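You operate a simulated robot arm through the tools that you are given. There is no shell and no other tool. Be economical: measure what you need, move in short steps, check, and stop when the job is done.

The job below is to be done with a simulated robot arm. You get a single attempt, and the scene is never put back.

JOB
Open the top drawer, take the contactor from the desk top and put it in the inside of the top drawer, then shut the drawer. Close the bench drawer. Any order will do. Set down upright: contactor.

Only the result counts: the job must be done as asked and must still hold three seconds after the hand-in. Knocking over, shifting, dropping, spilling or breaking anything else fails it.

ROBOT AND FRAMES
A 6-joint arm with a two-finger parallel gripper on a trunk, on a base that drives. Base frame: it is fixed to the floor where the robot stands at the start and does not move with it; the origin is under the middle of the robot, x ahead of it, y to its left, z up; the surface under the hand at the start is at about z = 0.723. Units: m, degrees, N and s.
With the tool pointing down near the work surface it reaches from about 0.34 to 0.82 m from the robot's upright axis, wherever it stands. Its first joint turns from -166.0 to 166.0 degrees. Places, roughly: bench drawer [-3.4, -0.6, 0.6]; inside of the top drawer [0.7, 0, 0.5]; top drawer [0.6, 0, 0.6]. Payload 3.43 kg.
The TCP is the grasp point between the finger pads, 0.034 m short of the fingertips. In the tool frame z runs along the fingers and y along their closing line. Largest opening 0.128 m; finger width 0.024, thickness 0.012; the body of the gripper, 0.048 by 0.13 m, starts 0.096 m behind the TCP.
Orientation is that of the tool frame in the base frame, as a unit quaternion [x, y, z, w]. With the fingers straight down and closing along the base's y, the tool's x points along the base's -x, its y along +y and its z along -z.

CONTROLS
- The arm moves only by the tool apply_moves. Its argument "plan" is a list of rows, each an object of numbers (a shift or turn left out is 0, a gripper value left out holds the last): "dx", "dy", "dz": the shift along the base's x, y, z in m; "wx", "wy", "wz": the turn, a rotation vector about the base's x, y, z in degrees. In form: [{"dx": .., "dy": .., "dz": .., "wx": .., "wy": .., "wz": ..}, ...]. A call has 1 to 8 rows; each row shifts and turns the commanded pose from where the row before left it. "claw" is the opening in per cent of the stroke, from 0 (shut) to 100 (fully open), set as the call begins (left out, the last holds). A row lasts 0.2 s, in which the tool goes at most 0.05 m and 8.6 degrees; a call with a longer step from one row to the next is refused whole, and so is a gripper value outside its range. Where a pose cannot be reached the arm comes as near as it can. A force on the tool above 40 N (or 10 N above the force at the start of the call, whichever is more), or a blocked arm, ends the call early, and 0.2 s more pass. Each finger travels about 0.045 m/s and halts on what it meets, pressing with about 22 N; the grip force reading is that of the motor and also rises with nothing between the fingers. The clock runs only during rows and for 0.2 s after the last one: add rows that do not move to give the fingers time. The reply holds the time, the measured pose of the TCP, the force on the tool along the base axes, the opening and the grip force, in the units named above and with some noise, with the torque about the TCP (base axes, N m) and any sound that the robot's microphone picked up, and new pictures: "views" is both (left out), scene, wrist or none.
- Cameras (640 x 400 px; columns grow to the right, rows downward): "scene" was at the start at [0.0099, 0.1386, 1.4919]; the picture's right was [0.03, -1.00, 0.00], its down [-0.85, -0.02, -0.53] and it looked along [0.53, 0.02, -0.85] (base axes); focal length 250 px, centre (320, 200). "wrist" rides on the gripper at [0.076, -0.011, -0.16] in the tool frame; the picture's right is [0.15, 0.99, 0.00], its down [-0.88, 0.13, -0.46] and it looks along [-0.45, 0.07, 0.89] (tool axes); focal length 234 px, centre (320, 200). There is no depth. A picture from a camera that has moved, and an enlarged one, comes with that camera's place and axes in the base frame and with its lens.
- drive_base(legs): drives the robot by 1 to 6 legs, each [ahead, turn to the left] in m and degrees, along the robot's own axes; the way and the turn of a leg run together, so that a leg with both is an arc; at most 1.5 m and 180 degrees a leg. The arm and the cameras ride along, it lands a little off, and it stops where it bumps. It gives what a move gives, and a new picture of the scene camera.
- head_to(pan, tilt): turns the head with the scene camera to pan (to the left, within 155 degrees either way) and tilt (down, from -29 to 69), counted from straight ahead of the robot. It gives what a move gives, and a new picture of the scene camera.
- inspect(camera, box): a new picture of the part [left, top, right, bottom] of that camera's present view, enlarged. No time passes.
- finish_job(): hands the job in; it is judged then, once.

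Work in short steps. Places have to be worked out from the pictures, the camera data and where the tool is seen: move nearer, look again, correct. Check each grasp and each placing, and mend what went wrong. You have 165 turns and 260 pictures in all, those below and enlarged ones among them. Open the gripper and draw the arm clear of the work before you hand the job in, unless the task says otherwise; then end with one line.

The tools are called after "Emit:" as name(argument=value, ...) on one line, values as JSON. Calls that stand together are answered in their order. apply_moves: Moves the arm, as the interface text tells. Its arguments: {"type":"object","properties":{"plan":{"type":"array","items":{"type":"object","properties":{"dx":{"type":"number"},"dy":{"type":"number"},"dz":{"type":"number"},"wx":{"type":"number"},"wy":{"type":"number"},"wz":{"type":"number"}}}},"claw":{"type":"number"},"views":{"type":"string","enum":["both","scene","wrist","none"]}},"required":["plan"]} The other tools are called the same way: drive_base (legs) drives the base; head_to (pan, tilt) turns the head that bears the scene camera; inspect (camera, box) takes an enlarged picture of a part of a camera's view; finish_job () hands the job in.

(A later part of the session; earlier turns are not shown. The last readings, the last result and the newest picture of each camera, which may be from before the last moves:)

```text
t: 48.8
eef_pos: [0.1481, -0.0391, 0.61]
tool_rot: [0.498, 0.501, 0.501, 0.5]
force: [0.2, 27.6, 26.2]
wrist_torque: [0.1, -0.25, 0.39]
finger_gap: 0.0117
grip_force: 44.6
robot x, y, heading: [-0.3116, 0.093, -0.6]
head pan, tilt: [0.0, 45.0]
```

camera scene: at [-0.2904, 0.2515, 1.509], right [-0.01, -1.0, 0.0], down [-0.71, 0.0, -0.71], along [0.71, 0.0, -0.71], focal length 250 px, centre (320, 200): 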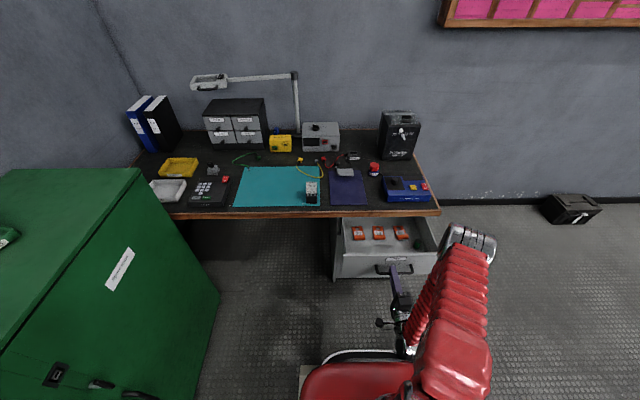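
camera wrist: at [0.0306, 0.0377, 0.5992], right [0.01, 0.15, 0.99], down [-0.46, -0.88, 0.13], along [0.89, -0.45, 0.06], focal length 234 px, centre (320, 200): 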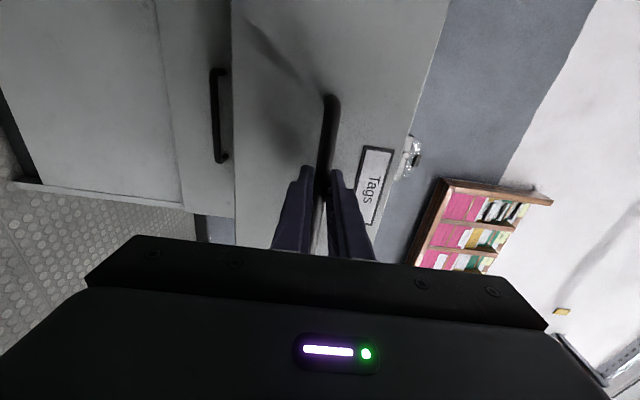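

The drawer is open about 0.26 m. I'll release the handle and back the base off 0.12 m to free the fingers.

Emit:
apply_moves(plan=[{"dy": 0.001, "dz": 0.002}, {}, {}, {}, {}], claw=45, views="none")

Emit:
drive_base(legs=[[-0.12, 0]])

```text
t: 50.0
eef_pos: [0.1498, -0.038, 0.6094]
tool_rot: [0.499, 0.502, 0.5, 0.5]
force: [0.2, -0.1, -0.4]
wrist_torque: [0.01, 0.02, 0.01]
finger_gap: 0.0575
grip_force: 0.2
robot x, y, heading: [-0.3139, 0.0932, -0.4]
head pan, tilt: [0.0, 45.0]
```

```text
t: 51.4
eef_pos: [0.0284, -0.0378, 0.6104]
tool_rot: [0.5, 0.501, 0.499, 0.5]
force: [0.0, -0.3, 0.1]
wrist_torque: [-0.02, -0.02, 0.02]
finger_gap: 0.0575
grip_force: 0.0
robot x, y, heading: [-0.4361, 0.0925, -0.3]
head pan, tilt: [0.0, 45.0]
camera scene: at [-0.4114, 0.2523, 1.509], right [-0.01, -1.0, 0.0], down [-0.71, 0.0, -0.71], along [0.71, 0.0, -0.71], focal length 250 px, centre (320, 200)
```

scene: 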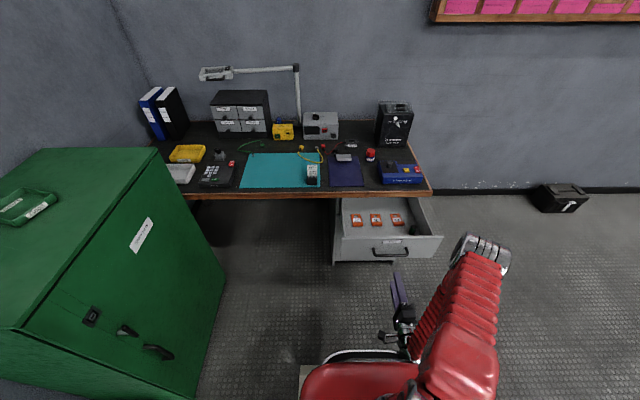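

The drawer is free. I'll raise the hand, then rotate it back to pointing down in one combined turn.

Emit:
apply_moves(plan=[{"dz": 0.045}, {"dz": 0.045}, {"dz": 0.045}, {"dz": 0.045, "dx": 0.02}, {"dz": 0.03, "dx": 0.035}, {"dz": 0.03, "dx": 0.035}, {"dz": 0.03, "dx": 0.035}, {}], views="none")

Emit:
apply_moves(plan=[{"dz": 0.01, "wx": -4.619, "wy": 4.619, "wz": 4.619}, {"dz": 0.01, "wx": -4.619, "wy": 4.619, "wz": 4.619}, {"dz": 0.01, "wx": -4.619, "wy": 4.619, "wz": 4.619}, {"dz": 0.01, "wx": -4.619, "wy": 4.619, "wz": 4.619}, {"dz": 0.01, "wx": -4.619, "wy": 4.619, "wz": 4.619}, {"dz": 0.01, "wx": -4.619, "wy": 4.619, "wz": 4.619}, {"dz": 0.01, "wx": -4.619, "wy": 4.619, "wz": 4.619}], views="scene")

```text
t: 53.2
eef_pos: [0.1543, -0.0367, 0.8823]
tool_rot: [0.5, 0.502, 0.499, 0.5]
force: [-0.2, 1.0, -0.6]
wrist_torque: [0.05, 0.01, 0.03]
finger_gap: 0.0579
grip_force: 0.1
robot x, y, heading: [-0.4335, 0.0963, -0.5]
head pan, tilt: [0.0, 45.0]
```

```text
t: 54.8
eef_pos: [0.1541, -0.0392, 0.9518]
tool_rot: [0.306, 0.849, 0.303, 0.306]
force: [0.1, 0.0, 0.0]
wrist_torque: [0.03, 0.0, -0.06]
finger_gap: 0.0578
grip_force: 0.1
robot x, y, heading: [-0.4349, 0.0941, -0.4]
head pan, tilt: [0.0, 45.0]
camera scene: at [-0.4114, 0.2524, 1.509], right [-0.01, -1.0, 0.0], down [-0.71, 0.0, -0.71], along [0.71, 0.0, -0.71], focal length 250 px, centre (320, 200)
```

scene: 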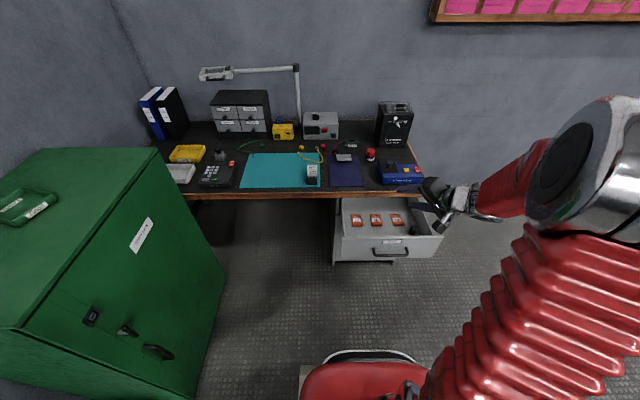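

The combined rotation is tracking well, so I'll complete it.

Emit:
apply_moves(plan=[{"wx": -4.619, "wy": 4.619, "wz": 4.619}, {"wx": -4.619, "wy": 4.619, "wz": 4.619}, {"wx": -4.619, "wy": 4.619, "wz": 4.619}, {"wx": -4.619, "wy": 4.619, "wz": 4.619}, {"wx": -4.619, "wy": 4.619, "wz": 4.619}, {"wx": -4.619, "wy": 4.619, "wz": 4.619}, {"wx": -4.619, "wy": 4.619, "wz": 4.619}, {"wx": -4.619, "wy": 4.619, "wz": 4.619}], views="none")

Emit:
inspect(camera="scene", box=[320, 185, 450, 275])

```text
t: 56.6
eef_pos: [0.1462, -0.0387, 0.9376]
tool_rot: [0.058, 0.991, 0.092, 0.076]
force: [-0.2, 0.3, 0.3]
wrist_torque: [0.01, 0.03, -0.03]
finger_gap: 0.0576
grip_force: 0.0
out of reach, approached as far as the arm can: row 6, 7, 8
robot x, y, heading: [-0.4335, 0.0948, -0.2]
head pan, tilt: [0.0, 45.0]
```

```text
4.44 times, centred on (385, 230) of scene
camera zoom: at [-0.4113, 0.2524, 1.509], right [-0.01, -1.0, 0.0], down [-0.71, 0.0, -0.71], along [0.71, 0.0, -0.71], focal length 1113 px, centre (31, 67)
```

zoom: 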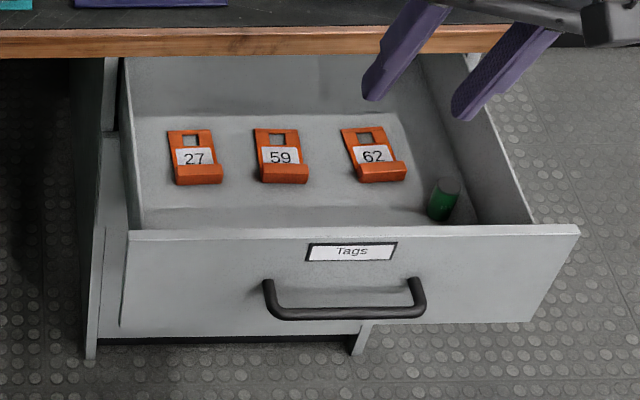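

I'm about 15° short near a joint limit. I'll move toward y ≈ 0.28, where the tool-down pose was fine, and finish the turn on the way.

Emit:
apply_moves(plan=[{"dx": 0.02, "dy": 0.04}, {"dx": 0.02, "dy": 0.04}, {"dx": 0.02, "dy": 0.04}, {"dx": 0.02, "dy": 0.04, "wx": -2.6, "wy": 2.2, "wz": 1.6}, {"dx": 0.02, "dy": 0.04, "wx": -2.6, "wy": 2.2, "wz": 1.7}, {"dx": 0.02, "dy": 0.04, "wx": -2.6, "wy": 2.2, "wz": 1.7}, {"dx": 0.02, "dy": 0.04, "wx": -2.6, "wy": 2.1, "wz": 1.6}, {"dx": 0.02, "dy": 0.04}], views="scene")

```text
t: 58.4
eef_pos: [0.261, 0.195, 0.8847]
tool_rot: [-0.024, 0.992, 0.12, 0.028]
force: [-0.6, -0.1, -0.8]
wrist_torque: [0.0, 0.01, 0.0]
finger_gap: 0.0578
grip_force: 0.1
out of reach, approached as far as the arm can: row 3, 4, 5, 6, 7, 8
robot x, y, heading: [-0.4346, 0.0956, -0.4]
head pan, tilt: [0.0, 45.0]
camera scene: at [-0.4113, 0.2524, 1.509], right [-0.01, -1.0, 0.0], down [-0.71, 0.0, -0.71], along [0.71, 0.0, -0.71], focal length 250 px, centre (320, 200)
```

scene: 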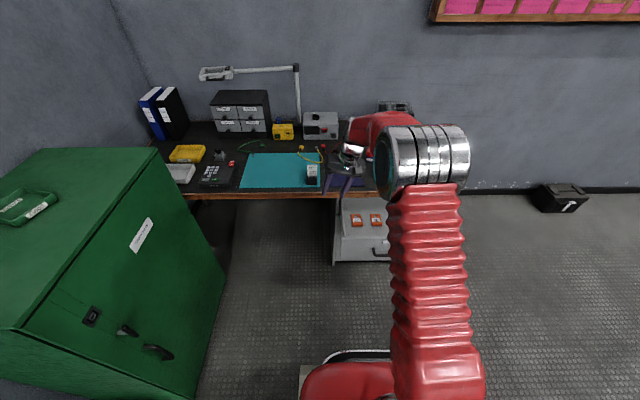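

The remaining error is mostly roll about x (−14°). I'll try the correction on its own.

Emit:
apply_moves(plan=[{}, {}, {"wx": -4.6, "wy": 1.1, "wz": -0.9}, {"wx": -4.6, "wy": 1.1, "wz": -0.9}, {"wx": -4.6, "wy": 1.1, "wz": -0.9}, {}], views="wrist")

```text
t: 59.8
eef_pos: [0.2605, 0.1951, 0.8862]
tool_rot: [-0.024, 0.992, 0.119, 0.028]
force: [-0.3, 0.1, 1.2]
wrist_torque: [0.01, 0.01, 0.01]
finger_gap: 0.0573
grip_force: 0.0
out of reach, approached as far as the arm can: row 3, 4, 5
robot x, y, heading: [-0.4365, 0.0927, -0.4]
head pan, tilt: [0.0, 45.0]
camera wrist: at [0.1784, 0.1425, 1.0335], right [-0.2, 0.95, 0.22], down [0.85, 0.05, 0.53], along [0.49, 0.3, -0.82], focal length 234 px, centre (320, 200)
```

wrist: 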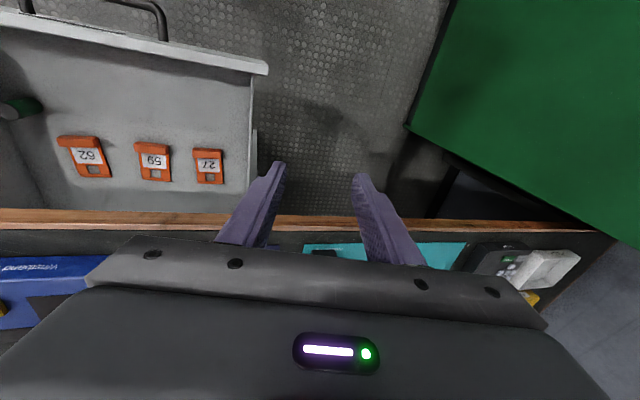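

Something limits this branch. I'll probe a yaw turn to see whether it frees the tilt.

Emit:
apply_moves(plan=[{"wz": 8}, {"wz": 8}, {"wz": 8}, {"wz": 8}, {}], views="none")

Emit:
apply_moves(plan=[{"wz": -8}, {"wz": -8}, {"wz": -8}, {"wz": -8}, {"wz": -8}, {"wz": -8}, {"wz": -8}, {}], views="none")

```text
t: 61.0
eef_pos: [0.2569, 0.1962, 0.8845]
tool_rot: [-0.295, 0.946, 0.134, -0.001]
force: [-0.2, -0.3, -0.6]
wrist_torque: [0.02, -0.03, -0.01]
finger_gap: 0.0576
grip_force: 0.1
out of reach, approached as far as the arm can: row 4
robot x, y, heading: [-0.4316, 0.0932, -0.2]
head pan, tilt: [0.0, 45.0]
```

```text
t: 62.8
eef_pos: [0.2142, 0.1205, 0.8406]
tool_rot: [0.123, 0.979, 0.147, 0.064]
force: [-0.3, 0.1, -0.1]
wrist_torque: [0.01, 0.04, 0.01]
finger_gap: 0.0575
grip_force: 0.1
out of reach, approached as far as the arm can: row 5, 6, 7
robot x, y, heading: [-0.4357, 0.0925, -0.5]
head pan, tilt: [0.0, 45.0]
```

Positive yaw is the freer direction. The grip is 180° symmetric, so I'll yaw positive a good way and then fix the tilt.

Emit:
apply_moves(plan=[{"wz": 8}, {"wz": 8}, {"wz": 8}, {"wz": 8}, {"wz": 8}, {"wz": 8}, {"wz": 8}, {"wz": 8}], views="none")

Emit:
apply_moves(plan=[{"wx": -4}, {"wx": -4}, {"wx": -4}, {}], views="scene")

```text
t: 64.6
eef_pos: [0.214, 0.1212, 0.8395]
tool_rot: [-0.415, 0.895, 0.16, -0.021]
force: [-1.0, 0.4, -0.7]
wrist_torque: [0.0, -0.02, 0.02]
finger_gap: 0.0575
grip_force: 0.1
robot x, y, heading: [-0.4359, 0.0961, -0.4]
head pan, tilt: [0.0, 45.0]
```

```text
t: 65.6
eef_pos: [0.2153, 0.1218, 0.8397]
tool_rot: [-0.414, 0.896, 0.16, -0.022]
force: [0.4, 1.0, -0.1]
wrist_torque: [0.04, -0.02, 0.0]
finger_gap: 0.0576
grip_force: 0.0
out of reach, approached as far as the arm can: row 1, 2, 3
robot x, y, heading: [-0.4332, 0.0941, -0.4]
head pan, tilt: [0.0, 45.0]
camera scene: at [-0.4111, 0.2524, 1.509], right [-0.01, -1.0, 0.0], down [-0.71, 0.0, -0.71], along [0.71, 0.0, -0.71], focal length 250 px, centre (320, 200)
```

scene: 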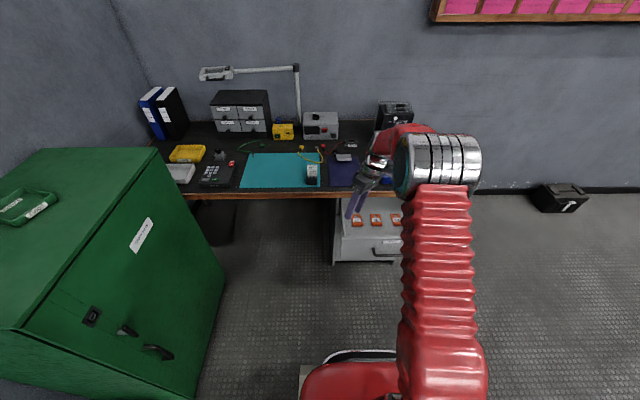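

The tilt joint is limited in this branch, because I returned along a different path from the one I took out. I'll reverse to horizontal, raise, then undo roll and pitch in the original order.

Emit:
apply_moves(plan=[{"dz": 0.03, "wz": -8}, {"dz": 0.03, "wz": -8}, {"dz": 0.03, "wz": -8}, {"dz": 0.03, "wz": -8}, {"dz": 0.03, "wz": -6}, {"dz": 0.03}, {"dz": 0.03}, {}], views="none")

Emit:
apply_moves(plan=[{"wx": 4.619, "wy": -4.619, "wz": -4.619}, {"wx": 4.619, "wy": -4.619, "wz": -4.619}, {"wx": 4.619, "wy": -4.619, "wz": -4.619}, {"wx": 4.619, "wy": -4.619, "wz": -4.619}, {"wx": 4.619, "wy": -4.619, "wz": -4.619}, {"wx": 4.619, "wy": -4.619, "wz": -4.619}, {"wx": 4.619, "wy": -4.619, "wz": -4.619}, {"wx": 4.619, "wy": -4.619, "wz": -4.619}], views="scene")

```text
t: 67.4
eef_pos: [0.2134, 0.1213, 1.0507]
tool_rot: [-0.1, 0.982, 0.16, 0.032]
force: [-0.1, 0.1, 0.3]
wrist_torque: [-0.01, 0.0, 0.01]
finger_gap: 0.0577
grip_force: 0.0
robot x, y, heading: [-0.4345, 0.0935, -0.1]
head pan, tilt: [0.0, 45.0]
```

```text
t: 69.2
eef_pos: [0.2128, 0.121, 1.0498]
tool_rot: [0.178, 0.805, 0.394, 0.407]
force: [-0.5, -0.4, -0.1]
wrist_torque: [0.01, -0.03, -0.02]
finger_gap: 0.0577
grip_force: 0.1
robot x, y, heading: [-0.4329, 0.096, -0.1]
head pan, tilt: [0.0, 45.0]
camera scene: at [-0.4114, 0.2524, 1.509], right [-0.01, -1.0, 0.0], down [-0.71, 0.0, -0.71], along [0.71, 0.0, -0.71], focal length 250 px, centre (320, 200)
```

scene: 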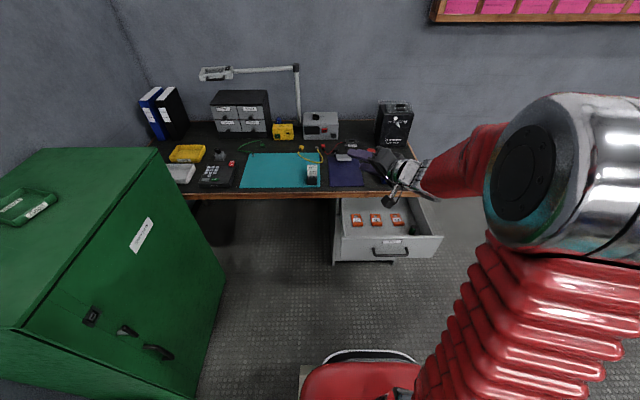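

I'll now turn toward "horizontal, camera below" (the way back to the original branch) while rising.

Emit:
apply_moves(plan=[{"dz": 0.015, "wx": -6.07, "wy": -4.22, "wz": -2.3}, {"dz": 0.015, "wx": -6.07, "wy": -4.22, "wz": -2.3}, {"dz": 0.015, "wx": -6.07, "wy": -4.22, "wz": -2.3}, {"dz": 0.015, "wx": -6.07, "wy": -4.22, "wz": -2.3}, {"dz": 0.015, "wx": -6.07, "wy": -4.22, "wz": -2.3}, {"dz": 0.015, "wx": -6.07, "wy": -4.22, "wz": -2.3}, {"dz": 0.015, "wx": -6.07, "wy": -4.22, "wz": -2.3}, {"dz": 0.015, "wx": -6.07, "wy": -4.22, "wz": -2.3}], views="scene")

```text
t: 71.0
eef_pos: [0.2127, 0.1213, 1.168]
tool_rot: [0.0, 0.708, 0.001, 0.707]
force: [-0.1, -1.3, 0.0]
wrist_torque: [0.04, 0.02, 0.01]
finger_gap: 0.0575
grip_force: 0.0
robot x, y, heading: [-0.4352, 0.0959, -0.2]
head pan, tilt: [0.0, 45.0]
camera scene: at [-0.4115, 0.2524, 1.509], right [-0.01, -1.0, 0.0], down [-0.71, 0.0, -0.71], along [0.71, 0.0, -0.71], focal length 250 px, centre (320, 200)
```

scene: 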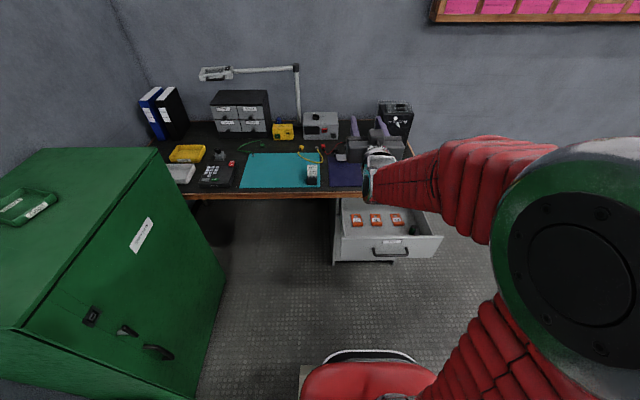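

Horizontal with the camera below is reached exactly. Now I'll pitch down.

Emit:
apply_moves(plan=[{"wy": 8.2}, {"wy": 8.2}, {"wy": 8.2}, {"wy": 8.2}, {"wy": 8.2, "dy": 0.01}, {"wy": 8.2, "dy": 0.01}, {"wy": 8.2, "dy": 0.01}, {"wy": 8.2, "dy": 0.01}], views="scene")

```text
t: 72.8
eef_pos: [0.2137, 0.16, 1.1707]
tool_rot: [0.001, 0.978, 0.001, 0.21]
force: [0.2, 0.1, -0.3]
wrist_torque: [-0.02, -0.01, 0.02]
finger_gap: 0.0577
grip_force: 0.1
out of reach, approached as far as the arm can: row 4
robot x, y, heading: [-0.4342, 0.093, -0.4]
head pan, tilt: [0.0, 45.0]
camera scene: at [-0.4116, 0.2524, 1.509], right [-0.01, -1.0, 0.0], down [-0.71, 0.0, -0.71], along [0.71, 0.0, -0.71], focal length 250 px, centre (320, 200)
```

scene: 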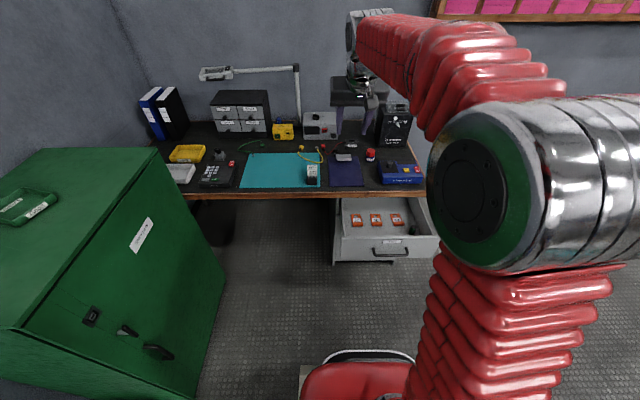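

Back in the good branch. I'll finish the pitch and descend over toward the contactor's y.

Emit:
apply_moves(plan=[{"wy": 8.1, "dy": 0.03, "dz": -0.02}, {"wy": 8.1, "dy": 0.03, "dz": -0.03}, {"wy": 8.0, "dy": 0.03, "dz": -0.03}, {"dy": 0.03, "dz": -0.03, "dx": 0.01}, {"dz": -0.03, "dx": 0.02}, {"dz": -0.03, "dx": 0.02}, {}], views="none")

Emit:
drive_base(legs=[[0.18, 0]])

```text
t: 74.4
eef_pos: [0.2629, 0.2807, 1.0011]
tool_rot: [0.0, 1.0, 0.001, 0.0]
force: [-0.4, -0.7, 0.2]
wrist_torque: [-0.03, -0.01, 0.02]
finger_gap: 0.0576
grip_force: 0.1
robot x, y, heading: [-0.4335, 0.0927, 0.1]
head pan, tilt: [0.0, 45.0]
```

```text
t: 76.2
eef_pos: [0.4443, 0.2807, 1.0014]
tool_rot: [-0.001, 1.0, 0.001, 0.0]
force: [0.6, 0.4, -0.2]
wrist_torque: [0.03, -0.01, 0.02]
finger_gap: 0.0575
grip_force: 0.1
robot x, y, heading: [-0.2561, 0.0921, -0.2]
head pan, tilt: [0.0, 45.0]
camera scene: at [-0.2303, 0.2515, 1.5089], right [0.0, -1.0, 0.0], down [-0.71, 0.0, -0.71], along [0.71, 0.0, -0.71], focal length 250 px, centre (320, 200)
```

scene: 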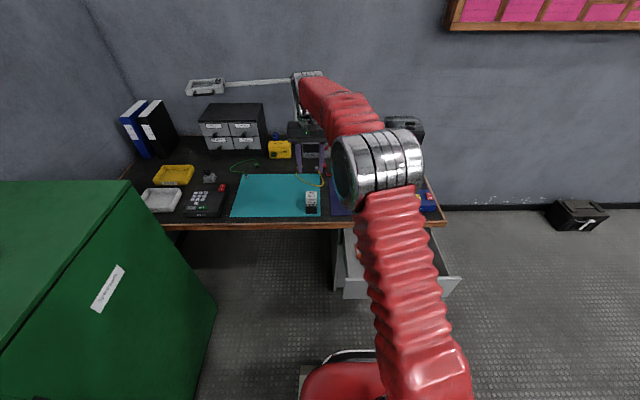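

I'll move above the contactor with the claw at 62 % and check alignment.

Emit:
apply_moves(plan=[{"dx": 0.033, "dz": -0.03}, {"dx": 0.033, "dz": -0.03}, {"dz": -0.04}, {"dz": -0.03}, {}], claw=62, views="wrist")

```text
t: 77.4
eef_pos: [0.5096, 0.2809, 0.8722]
tool_rot: [0.0, 1.0, 0.0, 0.0]
force: [-0.2, 0.2, 0.8]
wrist_torque: [0.0, 0.01, 0.0]
finger_gap: 0.0794
grip_force: 0.1
robot x, y, heading: [-0.2524, 0.0938, -0.2]
head pan, tilt: [0.0, 45.0]
camera wrist: at [0.4349, 0.268, 1.0315], right [-0.15, 0.99, 0.0], down [0.88, 0.13, 0.46], along [0.45, 0.07, -0.89], focal length 234 px, centre (320, 200)
```

wrist: 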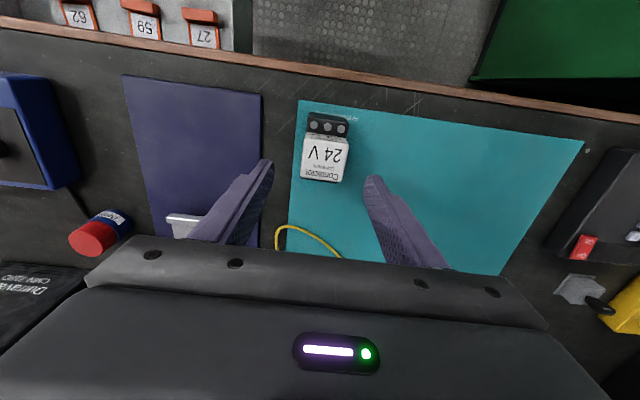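

The contactor is at about (0.508, 0.284). I'll descend with a +3 mm y correction and grasp.

Emit:
apply_moves(plan=[{"dy": 0.003, "dz": -0.03}, {"dz": -0.03}, {"dz": -0.02}, {}], views="none")

Emit:
apply_moves(plan=[{}, {}, {}, {}, {}], claw=20, views="none")

Emit:
apply_moves(plan=[{"dz": 0.02}, {"dz": 0.04}, {"dz": 0.04}, {}], views="wrist")

```text
t: 78.4
eef_pos: [0.5112, 0.2826, 0.7908]
tool_rot: [0.001, 1.0, 0.001, 0.0]
force: [-0.5, -0.1, 0.3]
wrist_torque: [0.01, -0.01, -0.02]
finger_gap: 0.0796
grip_force: 0.1
robot x, y, heading: [-0.2555, 0.0943, -0.3]
head pan, tilt: [0.0, 45.0]
```

```text
t: 79.6
eef_pos: [0.5103, 0.2826, 0.7915]
tool_rot: [0.0, 1.0, 0.001, 0.0]
force: [0.1, 4.0, 0.8]
wrist_torque: [0.15, 0.01, 0.02]
finger_gap: 0.0458
grip_force: 22.4
robot x, y, heading: [-0.2528, 0.0908, 0.0]
head pan, tilt: [0.0, 45.0]
```

```text
t: 80.6
eef_pos: [0.5095, 0.2828, 0.8917]
tool_rot: [0.0, 1.0, 0.0, 0.0]
force: [0.1, -0.1, -4.7]
wrist_torque: [-0.02, -0.04, 0.01]
finger_gap: 0.0461
grip_force: 21.5
robot x, y, heading: [-0.2527, 0.0969, -0.1]
head pan, tilt: [0.0, 45.0]
camera wrist: at [0.4344, 0.2715, 1.0515], right [-0.15, 0.99, 0.0], down [0.88, 0.13, 0.46], along [0.45, 0.07, -0.89], focal length 234 px, centre (320, 200)
```

wrist: 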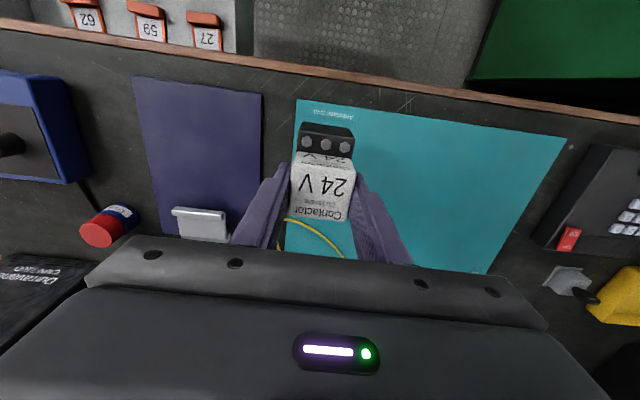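

Grasped and lifted. I'll move over the open drawer at safe height and look in.

Emit:
apply_moves(plan=[{"dx": -0.03, "dy": -0.035}, {"dx": -0.03, "dy": -0.035}, {"dx": -0.03, "dy": -0.035}, {"dx": -0.03, "dy": -0.035}, {"dx": -0.03, "dy": -0.035}, {"dx": -0.03, "dy": -0.03}, {}], views="both")

```text
t: 82.2
eef_pos: [0.3289, 0.0765, 0.8929]
tool_rot: [0.0, 1.0, 0.001, 0.0]
force: [-0.7, 0.2, -3.9]
wrist_torque: [0.0, 0.01, -0.03]
finger_gap: 0.0457
grip_force: 22.1
robot x, y, heading: [-0.2578, 0.0917, 0.0]
head pan, tilt: [0.0, 45.0]
camera scene: at [-0.2303, 0.2515, 1.509], right [0.0, -1.0, 0.0], down [-0.71, 0.0, -0.71], along [0.71, 0.0, -0.71], focal length 250 px, centre (320, 200)
camera wrist: at [0.2548, 0.0657, 1.0518], right [-0.15, 0.99, 0.0], down [0.88, 0.13, 0.46], along [0.45, 0.07, -0.89], focal length 234 px, centre (320, 200)
```

scene: 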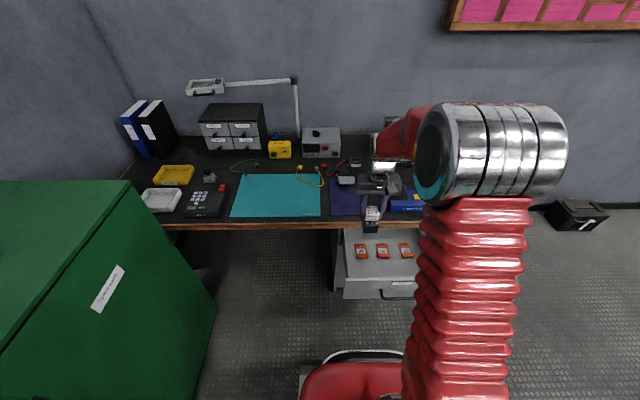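
wrist: 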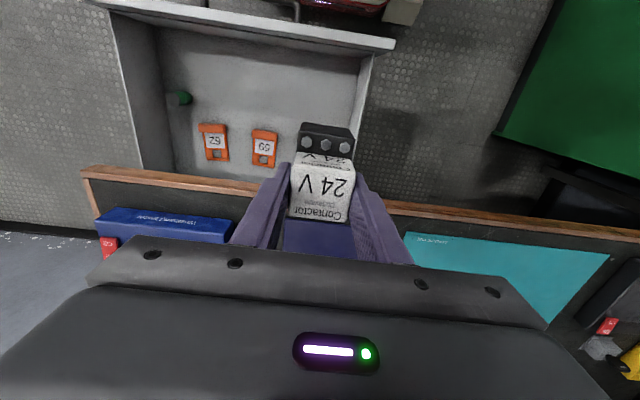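

The front-left of the drawer floor is empty (x 0.23–0.36). I'll target TCP (0.300, 0.02) and start descending.

Emit:
apply_moves(plan=[{"dx": -0.029, "dy": -0.03}, {"dy": -0.026}, {"dz": -0.04}, {"dz": -0.04}, {"dz": -0.04}, {"dz": -0.04}, {}], views="both")

```text
t: 83.8
eef_pos: [0.3004, 0.0223, 0.7309]
tool_rot: [0.0, 1.0, 0.001, -0.001]
force: [-0.2, 0.8, -3.5]
wrist_torque: [0.0, 0.01, 0.0]
finger_gap: 0.0461
grip_force: 21.9
robot x, y, heading: [-0.2533, 0.0933, -0.3]
head pan, tilt: [0.0, 45.0]
camera scene: at [-0.2303, 0.2515, 1.509], right [0.0, -1.0, 0.0], down [-0.71, 0.0, -0.71], along [0.71, 0.0, -0.71], focal length 250 px, centre (320, 200)
camera wrist: at [0.2255, 0.0108, 0.8913], right [-0.15, 0.99, 0.0], down [0.88, 0.13, 0.46], along [0.45, 0.07, -0.89], focal length 234 px, centre (320, 200)
```

scene: 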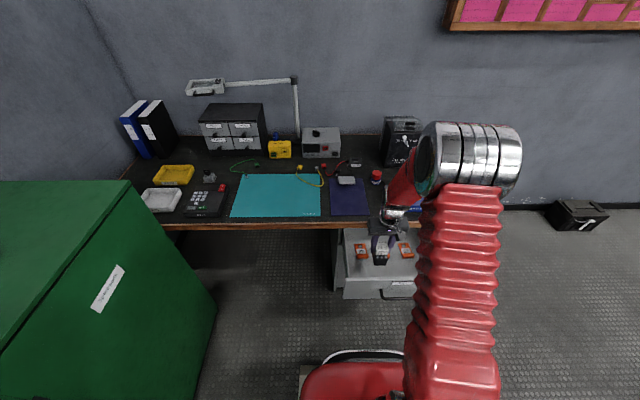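
wrist: 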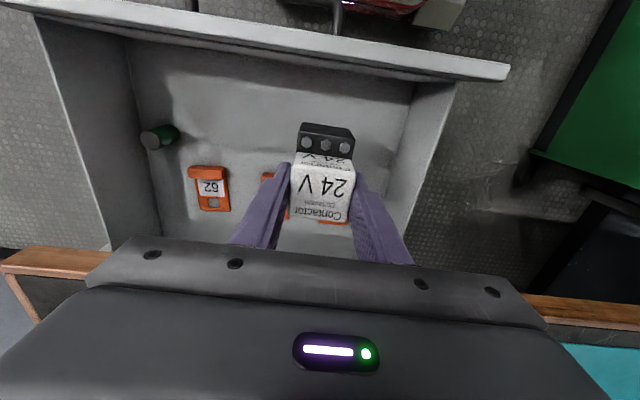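

It's clear on all sides. I'll continue down slowly.

Emit:
apply_moves(plan=[{"dx": -0.005, "dz": -0.04}, {"dz": -0.04}, {"dz": -0.015}, {}], views="wrist")

Emit:
inspect(camera="scene", box=[330, 200, 430, 310])

```text
t: 84.8
eef_pos: [0.2969, 0.0206, 0.6361]
tool_rot: [-0.001, 1.0, 0.001, 0.0]
force: [-0.1, 0.5, -3.7]
wrist_torque: [-0.01, -0.03, -0.05]
finger_gap: 0.0458
grip_force: 22.1
robot x, y, heading: [-0.2538, 0.0946, -0.4]
head pan, tilt: [0.0, 45.0]
camera wrist: at [0.2216, 0.01, 0.7962], right [-0.15, 0.99, 0.0], down [0.88, 0.13, 0.46], along [0.45, 0.07, -0.89], focal length 234 px, centre (320, 200)
```

wrist: 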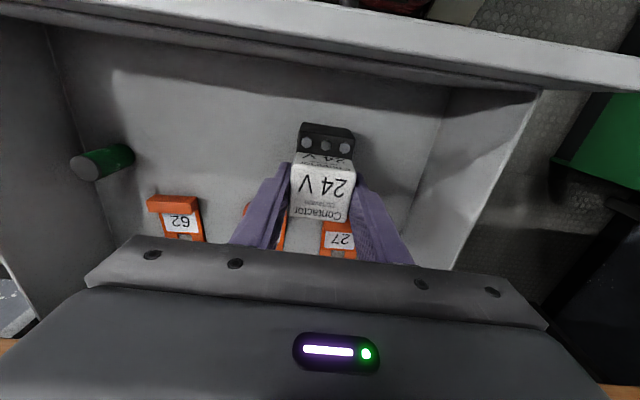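

```text
3.64 times, centred on (380, 255) of scene
camera zoom: at [-0.2303, 0.2515, 1.509], right [0.0, -1.0, 0.0], down [-0.71, 0.0, -0.71], along [0.71, 0.0, -0.71], focal length 910 px, centre (102, 0)
```

zoom: 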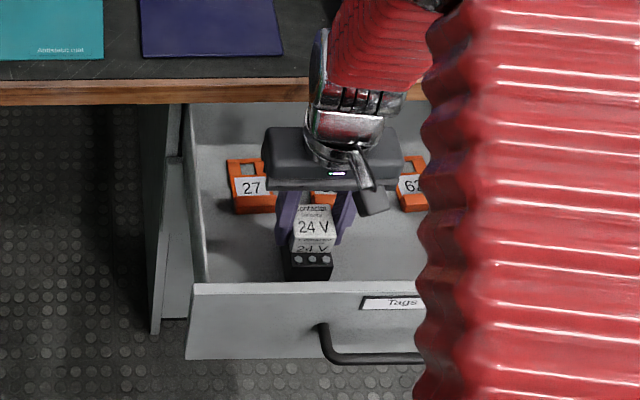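

I'll lower until I feel the floor.

Emit:
apply_moves(plan=[{"dz": -0.008}, {"dz": -0.007}, {"dz": -0.004}, {}], views="none")

```text
t: 85.8
eef_pos: [0.2958, 0.0229, 0.6188]
tool_rot: [-0.001, 1.0, 0.001, 0.0]
force: [-0.7, -0.1, -3.1]
wrist_torque: [0.02, -0.02, 0.02]
finger_gap: 0.0457
grip_force: 22.4
robot x, y, heading: [-0.2538, 0.0953, -0.4]
head pan, tilt: [0.0, 45.0]
```

Emit:
apply_moves(plan=[{"dz": -0.003}, {"dz": -0.003}, {"dz": -0.003}, {}], views="none")

```text
t: 86.8
eef_pos: [0.2965, 0.0219, 0.6101]
tool_rot: [-0.001, 1.0, 0.0, 0.001]
force: [3.4, 0.0, 19.3]
wrist_torque: [-0.33, -0.1, -0.18]
finger_gap: 0.046
grip_force: 21.8
robot x, y, heading: [-0.2489, 0.0923, -0.2]
head pan, tilt: [0.0, 45.0]
```

Floor contact at z ≈ 0.610. I'll ease 1 mm, release and lift.

Emit:
apply_moves(plan=[{"dz": 0.001}, {}, {}, {}, {}, {}], claw=58, views="none")

Emit:
apply_moves(plan=[{"dz": 0.03}, {"dz": 0.04}, {"dz": 0.04}, {"dz": 0.04}, {"dz": 0.04}, {}], views="both")

```text
t: 88.2
eef_pos: [0.2962, 0.0226, 0.6114]
tool_rot: [0.0, 1.0, 0.002, 0.0]
force: [-0.7, -0.1, 0.1]
wrist_torque: [0.03, 0.01, -0.02]
finger_gap: 0.0741
grip_force: 0.1
robot x, y, heading: [-0.2504, 0.0947, -0.3]
head pan, tilt: [0.0, 45.0]
```

```text
t: 89.6
eef_pos: [0.2955, 0.0225, 0.8024]
tool_rot: [0.0, 1.0, 0.001, 0.001]
force: [0.2, -0.5, -0.1]
wrist_torque: [0.01, 0.01, -0.01]
finger_gap: 0.0742
grip_force: 0.2
robot x, y, heading: [-0.2562, 0.0923, 0.0]
head pan, tilt: [0.0, 45.0]
camera scene: at [-0.2304, 0.2515, 1.509], right [0.0, -1.0, 0.0], down [-0.71, 0.0, -0.71], along [0.71, 0.0, -0.71], focal length 250 px, centre (320, 200)
camera wrist: at [0.221, 0.0105, 0.9607], right [-0.15, 0.99, 0.0], down [0.88, 0.13, 0.46], along [0.45, 0.07, -0.89], focal length 234 px, centre (320, 200)
```

scene: 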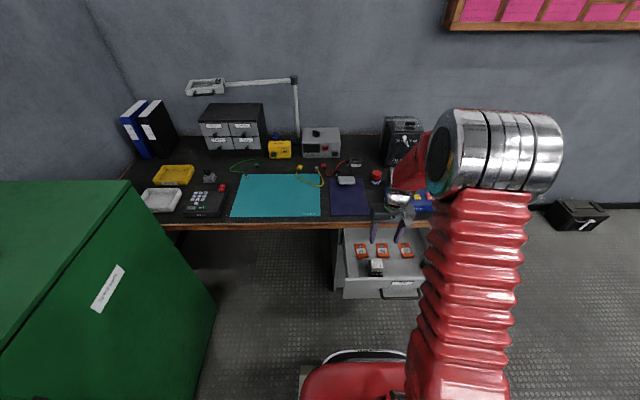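
wrist: 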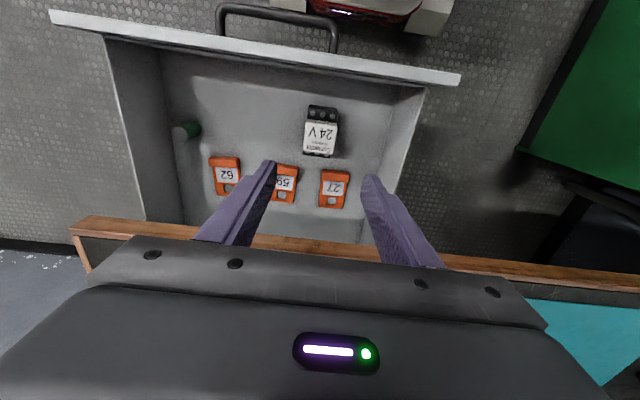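

The contactor stands upright in the drawer, clear of the tags. I'll close the claw, back the base 0.12 m, and pre-position the fist in front of the handle with a slight tilt.

Emit:
drive_base(legs=[[-0.12, 0]])

Emit:
apply_moves(plan=[{"dx": -0.03, "dy": -0.02, "dz": 0.01}, {"dx": -0.03, "dy": -0.02}, {"dx": -0.03, "dy": -0.02}, {"wy": -7}, {"wy": -7}, {"wy": -6}, {}], claw=0, views="both")

```text
t: 91.0
eef_pos: [0.1745, 0.0221, 0.8013]
tool_rot: [0.0, 1.0, 0.002, -0.001]
force: [0.1, -1.1, -0.1]
wrist_torque: [0.0, 0.02, -0.01]
finger_gap: 0.0743
grip_force: 0.1
robot x, y, heading: [-0.3785, 0.0931, 0.2]
head pan, tilt: [0.0, 45.0]
camera scene: at [-0.3509, 0.2519, 1.509], right [0.0, -1.0, 0.0], down [-0.71, 0.0, -0.71], along [0.71, 0.0, -0.71], focal length 250 px, centre (320, 200)
```

scene: 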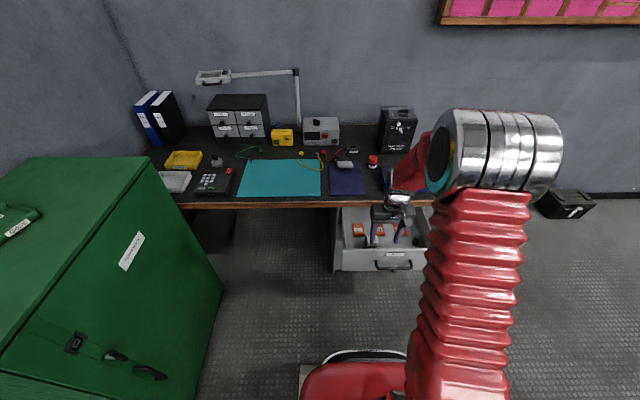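

```text
t: 92.6
eef_pos: [0.0847, -0.0382, 0.8122]
tool_rot: [0.0, 0.985, 0.0, 0.174]
force: [-1.0, 0.5, 0.0]
wrist_torque: [0.01, -0.01, 0.01]
finger_gap: 0.0
grip_force: 21.9
robot x, y, heading: [-0.3732, 0.0947, -0.4]
head pan, tilt: [0.0, 45.0]
camera scene: at [-0.3511, 0.2519, 1.509], right [0.0, -1.0, 0.0], down [-0.71, 0.0, -0.71], along [0.71, 0.0, -0.71], focal length 250 px, centre (320, 200)
camera wrist: at [-0.0399, -0.0493, 0.935], right [-0.14, 0.99, -0.05], down [0.67, 0.13, 0.73], along [0.73, 0.07, -0.68], focal length 234 px, centre (320, 200)
```

scene: 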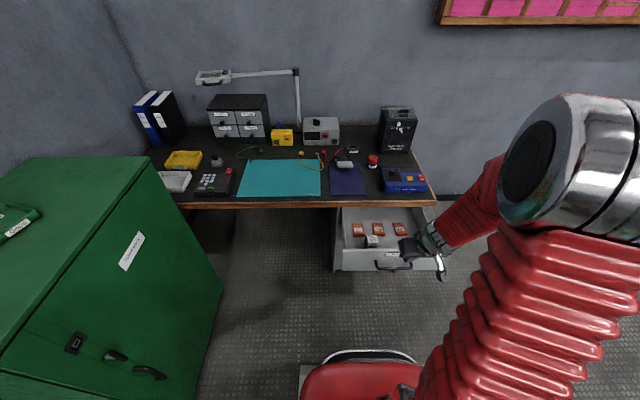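
wrist: 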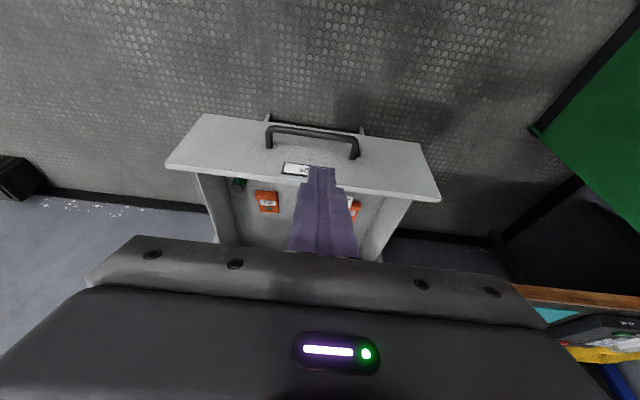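

The bar is at x ≈ 0.155–0.165 and my finger front would be at about 0.11. I'll descend in front of it.

Emit:
apply_moves(plan=[{"dz": -0.045}, {"dz": -0.045}, {"dz": -0.045}, {"dz": -0.045}, {"dz": -0.008}, {}], views="both")

```text
t: 94.0
eef_pos: [0.0904, -0.041, 0.6301]
tool_rot: [0.002, 0.985, 0.006, 0.172]
force: [-0.2, 0.0, -0.2]
wrist_torque: [-0.03, 0.0, 0.01]
finger_gap: 0.0001
grip_force: 21.9
out of reach, approached as far as the arm can: row 4, 5
robot x, y, heading: [-0.3765, 0.0916, -0.2]
head pan, tilt: [0.0, 45.0]
camera scene: at [-0.351, 0.2519, 1.509], right [0.0, -1.0, 0.0], down [-0.71, 0.0, -0.71], along [0.71, 0.0, -0.71], focal length 250 px, centre (320, 200)
camera wrist: at [-0.0333, -0.0543, 0.7534], right [-0.14, 0.99, -0.04], down [0.67, 0.12, 0.73], along [0.73, 0.08, -0.68], focal length 234 px, centre (320, 200)
```

scene: 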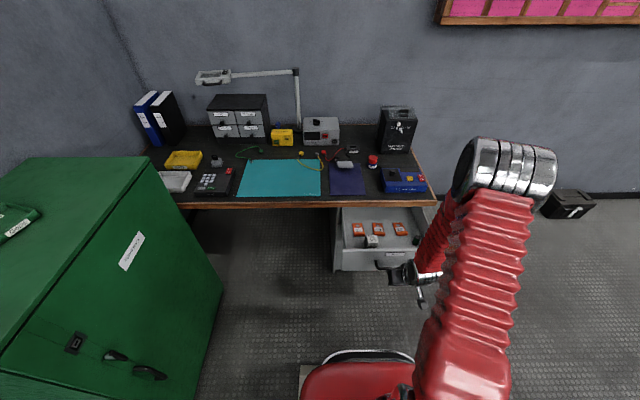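
wrist: 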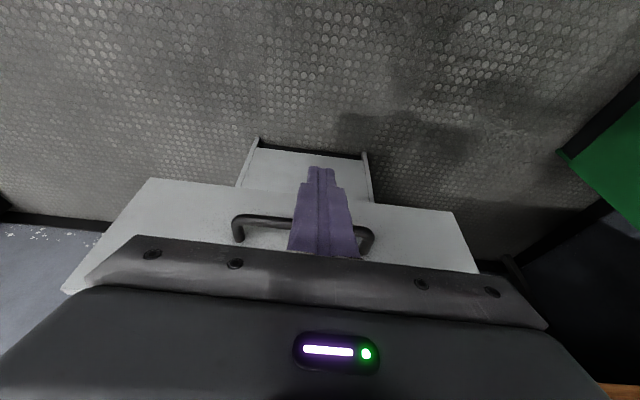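

The fingers are in front of the bar but the tips are slightly high. I'll move 2 cm forward and 12 mm down.

Emit:
apply_moves(plan=[{"dx": 0.02}, {"dz": -0.012}, {}], views="wrist")

```text
t: 94.8
eef_pos: [0.1113, -0.042, 0.6176]
tool_rot: [0.0, 0.985, 0.003, 0.173]
force: [-1.1, -0.1, -0.5]
wrist_torque: [-0.03, 0.02, 0.02]
finger_gap: 0.0
grip_force: 22.6
robot x, y, heading: [-0.3706, 0.0938, -0.0]
head pan, tilt: [0.0, 45.0]
camera wrist: at [-0.0131, -0.053, 0.7413], right [-0.14, 0.99, -0.05], down [0.67, 0.13, 0.73], along [0.73, 0.07, -0.68], focal length 234 px, centre (320, 200)
```

wrist: 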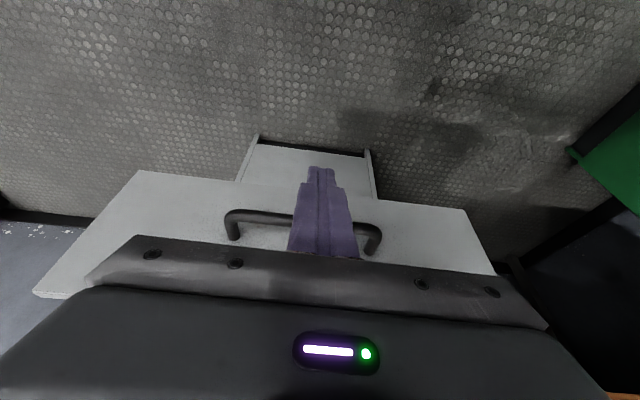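

Ready to push. I'll push the bar gently toward +x, in small steps so the contents don't tip.

Emit:
apply_moves(plan=[{"dx": 0.012}, {"dx": 0.012}, {"dx": 0.015}, {"dx": 0.015}, {"dx": 0.015}, {"dx": 0.015}, {}], views="both")

```text
t: 96.4
eef_pos: [0.1965, -0.0405, 0.6169]
tool_rot: [0.0, 0.985, 0.001, 0.173]
force: [-0.2, 0.5, 0.7]
wrist_torque: [0.0, -0.01, -0.03]
finger_gap: 0.0001
grip_force: 22.1
robot x, y, heading: [-0.3743, 0.0928, -0.6]
head pan, tilt: [0.0, 45.0]
camera scene: at [-0.3508, 0.2519, 1.509], right [0.0, -1.0, 0.0], down [-0.71, 0.0, -0.71], along [0.71, 0.0, -0.71], focal length 250 px, centre (320, 200)
camera wrist: at [0.0715, -0.0523, 0.7407], right [-0.14, 0.99, -0.05], down [0.67, 0.13, 0.73], along [0.73, 0.07, -0.68], focal length 234 px, centre (320, 200)
```

scene: 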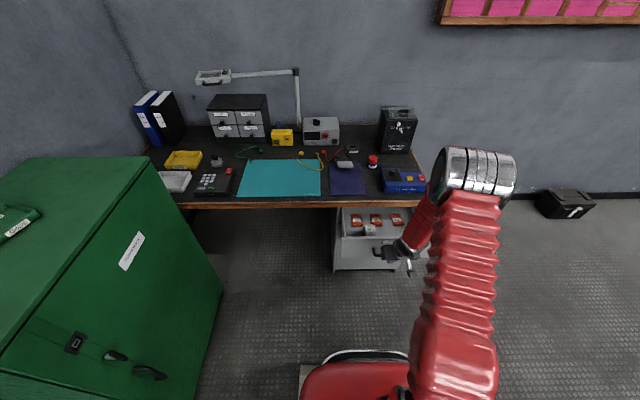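
wrist: 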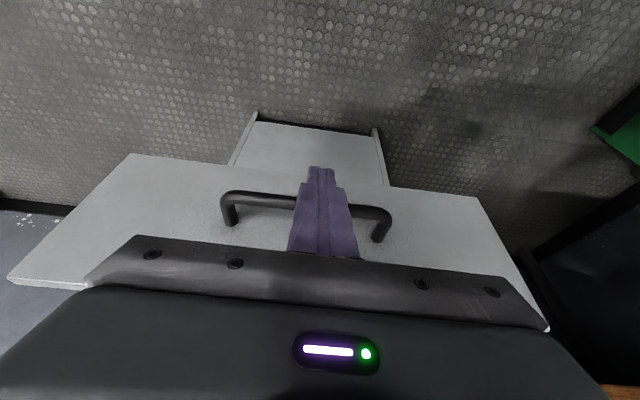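

The drawer is moving in. The contactor looks odd, so I'll check it.

Emit:
inspect(camera="scene", box=[325, 195, 425, 275])

```text
5.00 times, centred on (375, 235) of scene
camera zoom: at [-0.3508, 0.2519, 1.509], right [0.0, -1.0, 0.0], down [-0.71, 0.0, -0.71], along [0.71, 0.0, -0.71], focal length 1252 px, centre (45, 25)
```

zoom: 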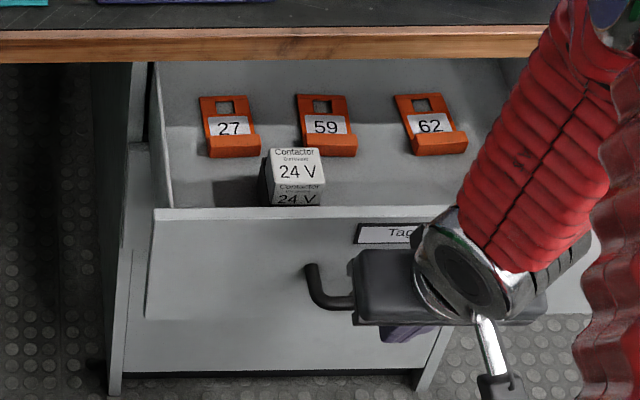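

It is upright. I'll continue pushing slowly.

Emit:
apply_moves(plan=[{"dx": 0.01}, {"dx": 0.012}, {"dx": 0.012}, {"dx": 0.012}, {"dx": 0.012}, {"dx": 0.012}, {"dx": 0.01}, {"dx": 0.005}], views="none")

Emit:
apply_moves(plan=[{"dx": 0.01}, {"dx": 0.012}, {"dx": 0.012}, {"dx": 0.012}, {"dx": 0.012}, {"dx": 0.01}, {"dx": 0.008}, {"dx": 0.005}], views="both")

```text
t: 98.2
eef_pos: [0.2816, -0.0415, 0.6166]
tool_rot: [0.0, 0.985, 0.001, 0.174]
force: [-0.8, 0.4, -1.0]
wrist_torque: [-0.02, 0.05, 0.02]
finger_gap: 0.0
grip_force: 21.5
robot x, y, heading: [-0.3717, 0.0927, -0.4]
head pan, tilt: [0.0, 45.0]
```

```text
t: 100.0
eef_pos: [0.3623, -0.0389, 0.6169]
tool_rot: [0.0, 0.985, 0.001, 0.174]
force: [-2.2, 1.5, -1.2]
wrist_torque: [0.03, 0.06, 0.02]
finger_gap: 0.0002
grip_force: 22.0
robot x, y, heading: [-0.3725, 0.0897, -0.4]
head pan, tilt: [0.0, 45.0]
camera scene: at [-0.3507, 0.2519, 1.509], right [0.0, -1.0, 0.0], down [-0.71, 0.0, -0.71], along [0.71, 0.0, -0.71], focal length 250 px, centre (320, 200)
camera wrist: at [0.2369, -0.0523, 0.7406], right [-0.14, 0.99, -0.05], down [0.67, 0.13, 0.73], along [0.73, 0.07, -0.68], focal length 234 px, centre (320, 200)
```

scene: 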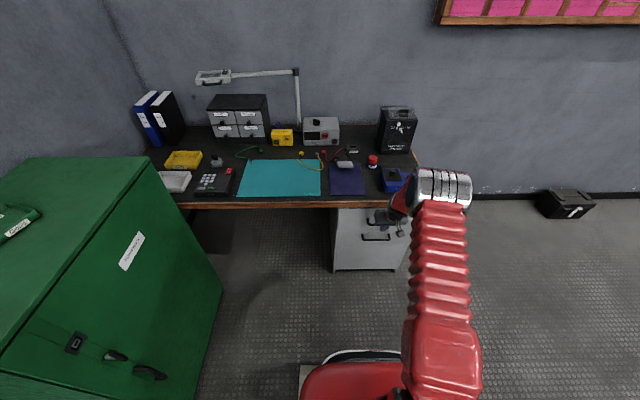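
wrist: 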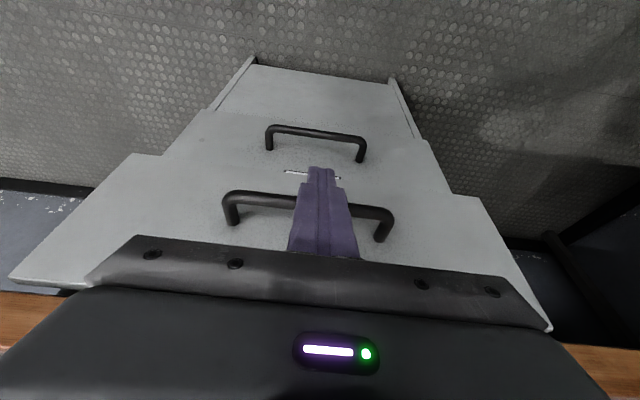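

About 4 cm remain. I'll keep going gently until it stops.

Emit:
apply_moves(plan=[{"dx": 0.008}, {"dx": 0.008}, {"dx": 0.006}, {"dx": 0.005}, {"dx": 0.004}, {"dx": 0.004}, {"dx": 0.004}, {}], views="wrist")

```text
t: 101.8
eef_pos: [0.398, -0.0418, 0.6141]
tool_rot: [0.0, 0.985, 0.001, 0.17]
force: [-29.0, -2.5, -0.3]
wrist_torque: [0.11, 0.19, 0.03]
finger_gap: 0.0
grip_force: 21.6
robot x, y, heading: [-0.3737, 0.0926, -0.1]
head pan, tilt: [0.0, 45.0]
camera wrist: at [0.2735, -0.0528, 0.7396], right [-0.14, 0.99, -0.05], down [0.68, 0.13, 0.73], along [0.72, 0.07, -0.69], focal length 234 px, centre (320, 200)
```

wrist: 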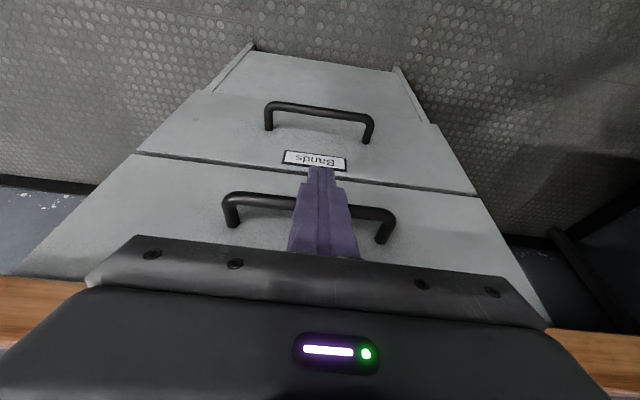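

A firm stop at x ≈ 0.398 with the faces flush means the top drawer is shut. I'll retreat, then raise and tuck the arm for driving.

Emit:
apply_moves(plan=[{"dx": -0.02}, {"dx": -0.04}, {"dx": -0.04}, {"dx": -0.04}, {"dx": -0.03, "dz": 0.03}, {"dz": 0.045}, {"dz": 0.045}, {"dz": 0.045}], views="none")

Emit:
apply_moves(plan=[{"dz": 0.045}, {"dz": 0.045}, {"dz": 0.045}, {"dz": 0.045, "dy": 0.02}, {"dz": 0.045, "dy": 0.02}, {"dy": 0.03}, {"dy": 0.03}, {"dy": 0.02}], views="scene")

```text
t: 103.6
eef_pos: [0.2309, -0.0388, 0.7824]
tool_rot: [0.0, 0.985, 0.001, 0.173]
force: [-0.4, 0.4, -0.1]
wrist_torque: [0.0, 0.01, -0.04]
finger_gap: 0.0
grip_force: 21.5
robot x, y, heading: [-0.3762, 0.0935, -0.3]
head pan, tilt: [0.0, 45.0]
```

```text
t: 105.4
eef_pos: [0.2318, 0.0797, 1.007]
tool_rot: [0.0, 0.985, 0.0, 0.173]
force: [-0.5, -0.4, -1.0]
wrist_torque: [0.01, -0.04, -0.04]
finger_gap: 0.0003
grip_force: 21.7
robot x, y, heading: [-0.3764, 0.0938, -0.3]
head pan, tilt: [0.0, 45.0]
camera scene: at [-0.351, 0.252, 1.509], right [0.0, -1.0, 0.0], down [-0.71, 0.0, -0.71], along [0.71, 0.0, -0.71], focal length 250 px, centre (320, 200)
```

scene: 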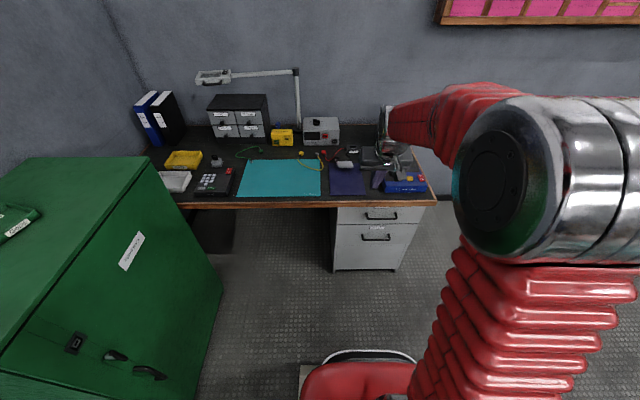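

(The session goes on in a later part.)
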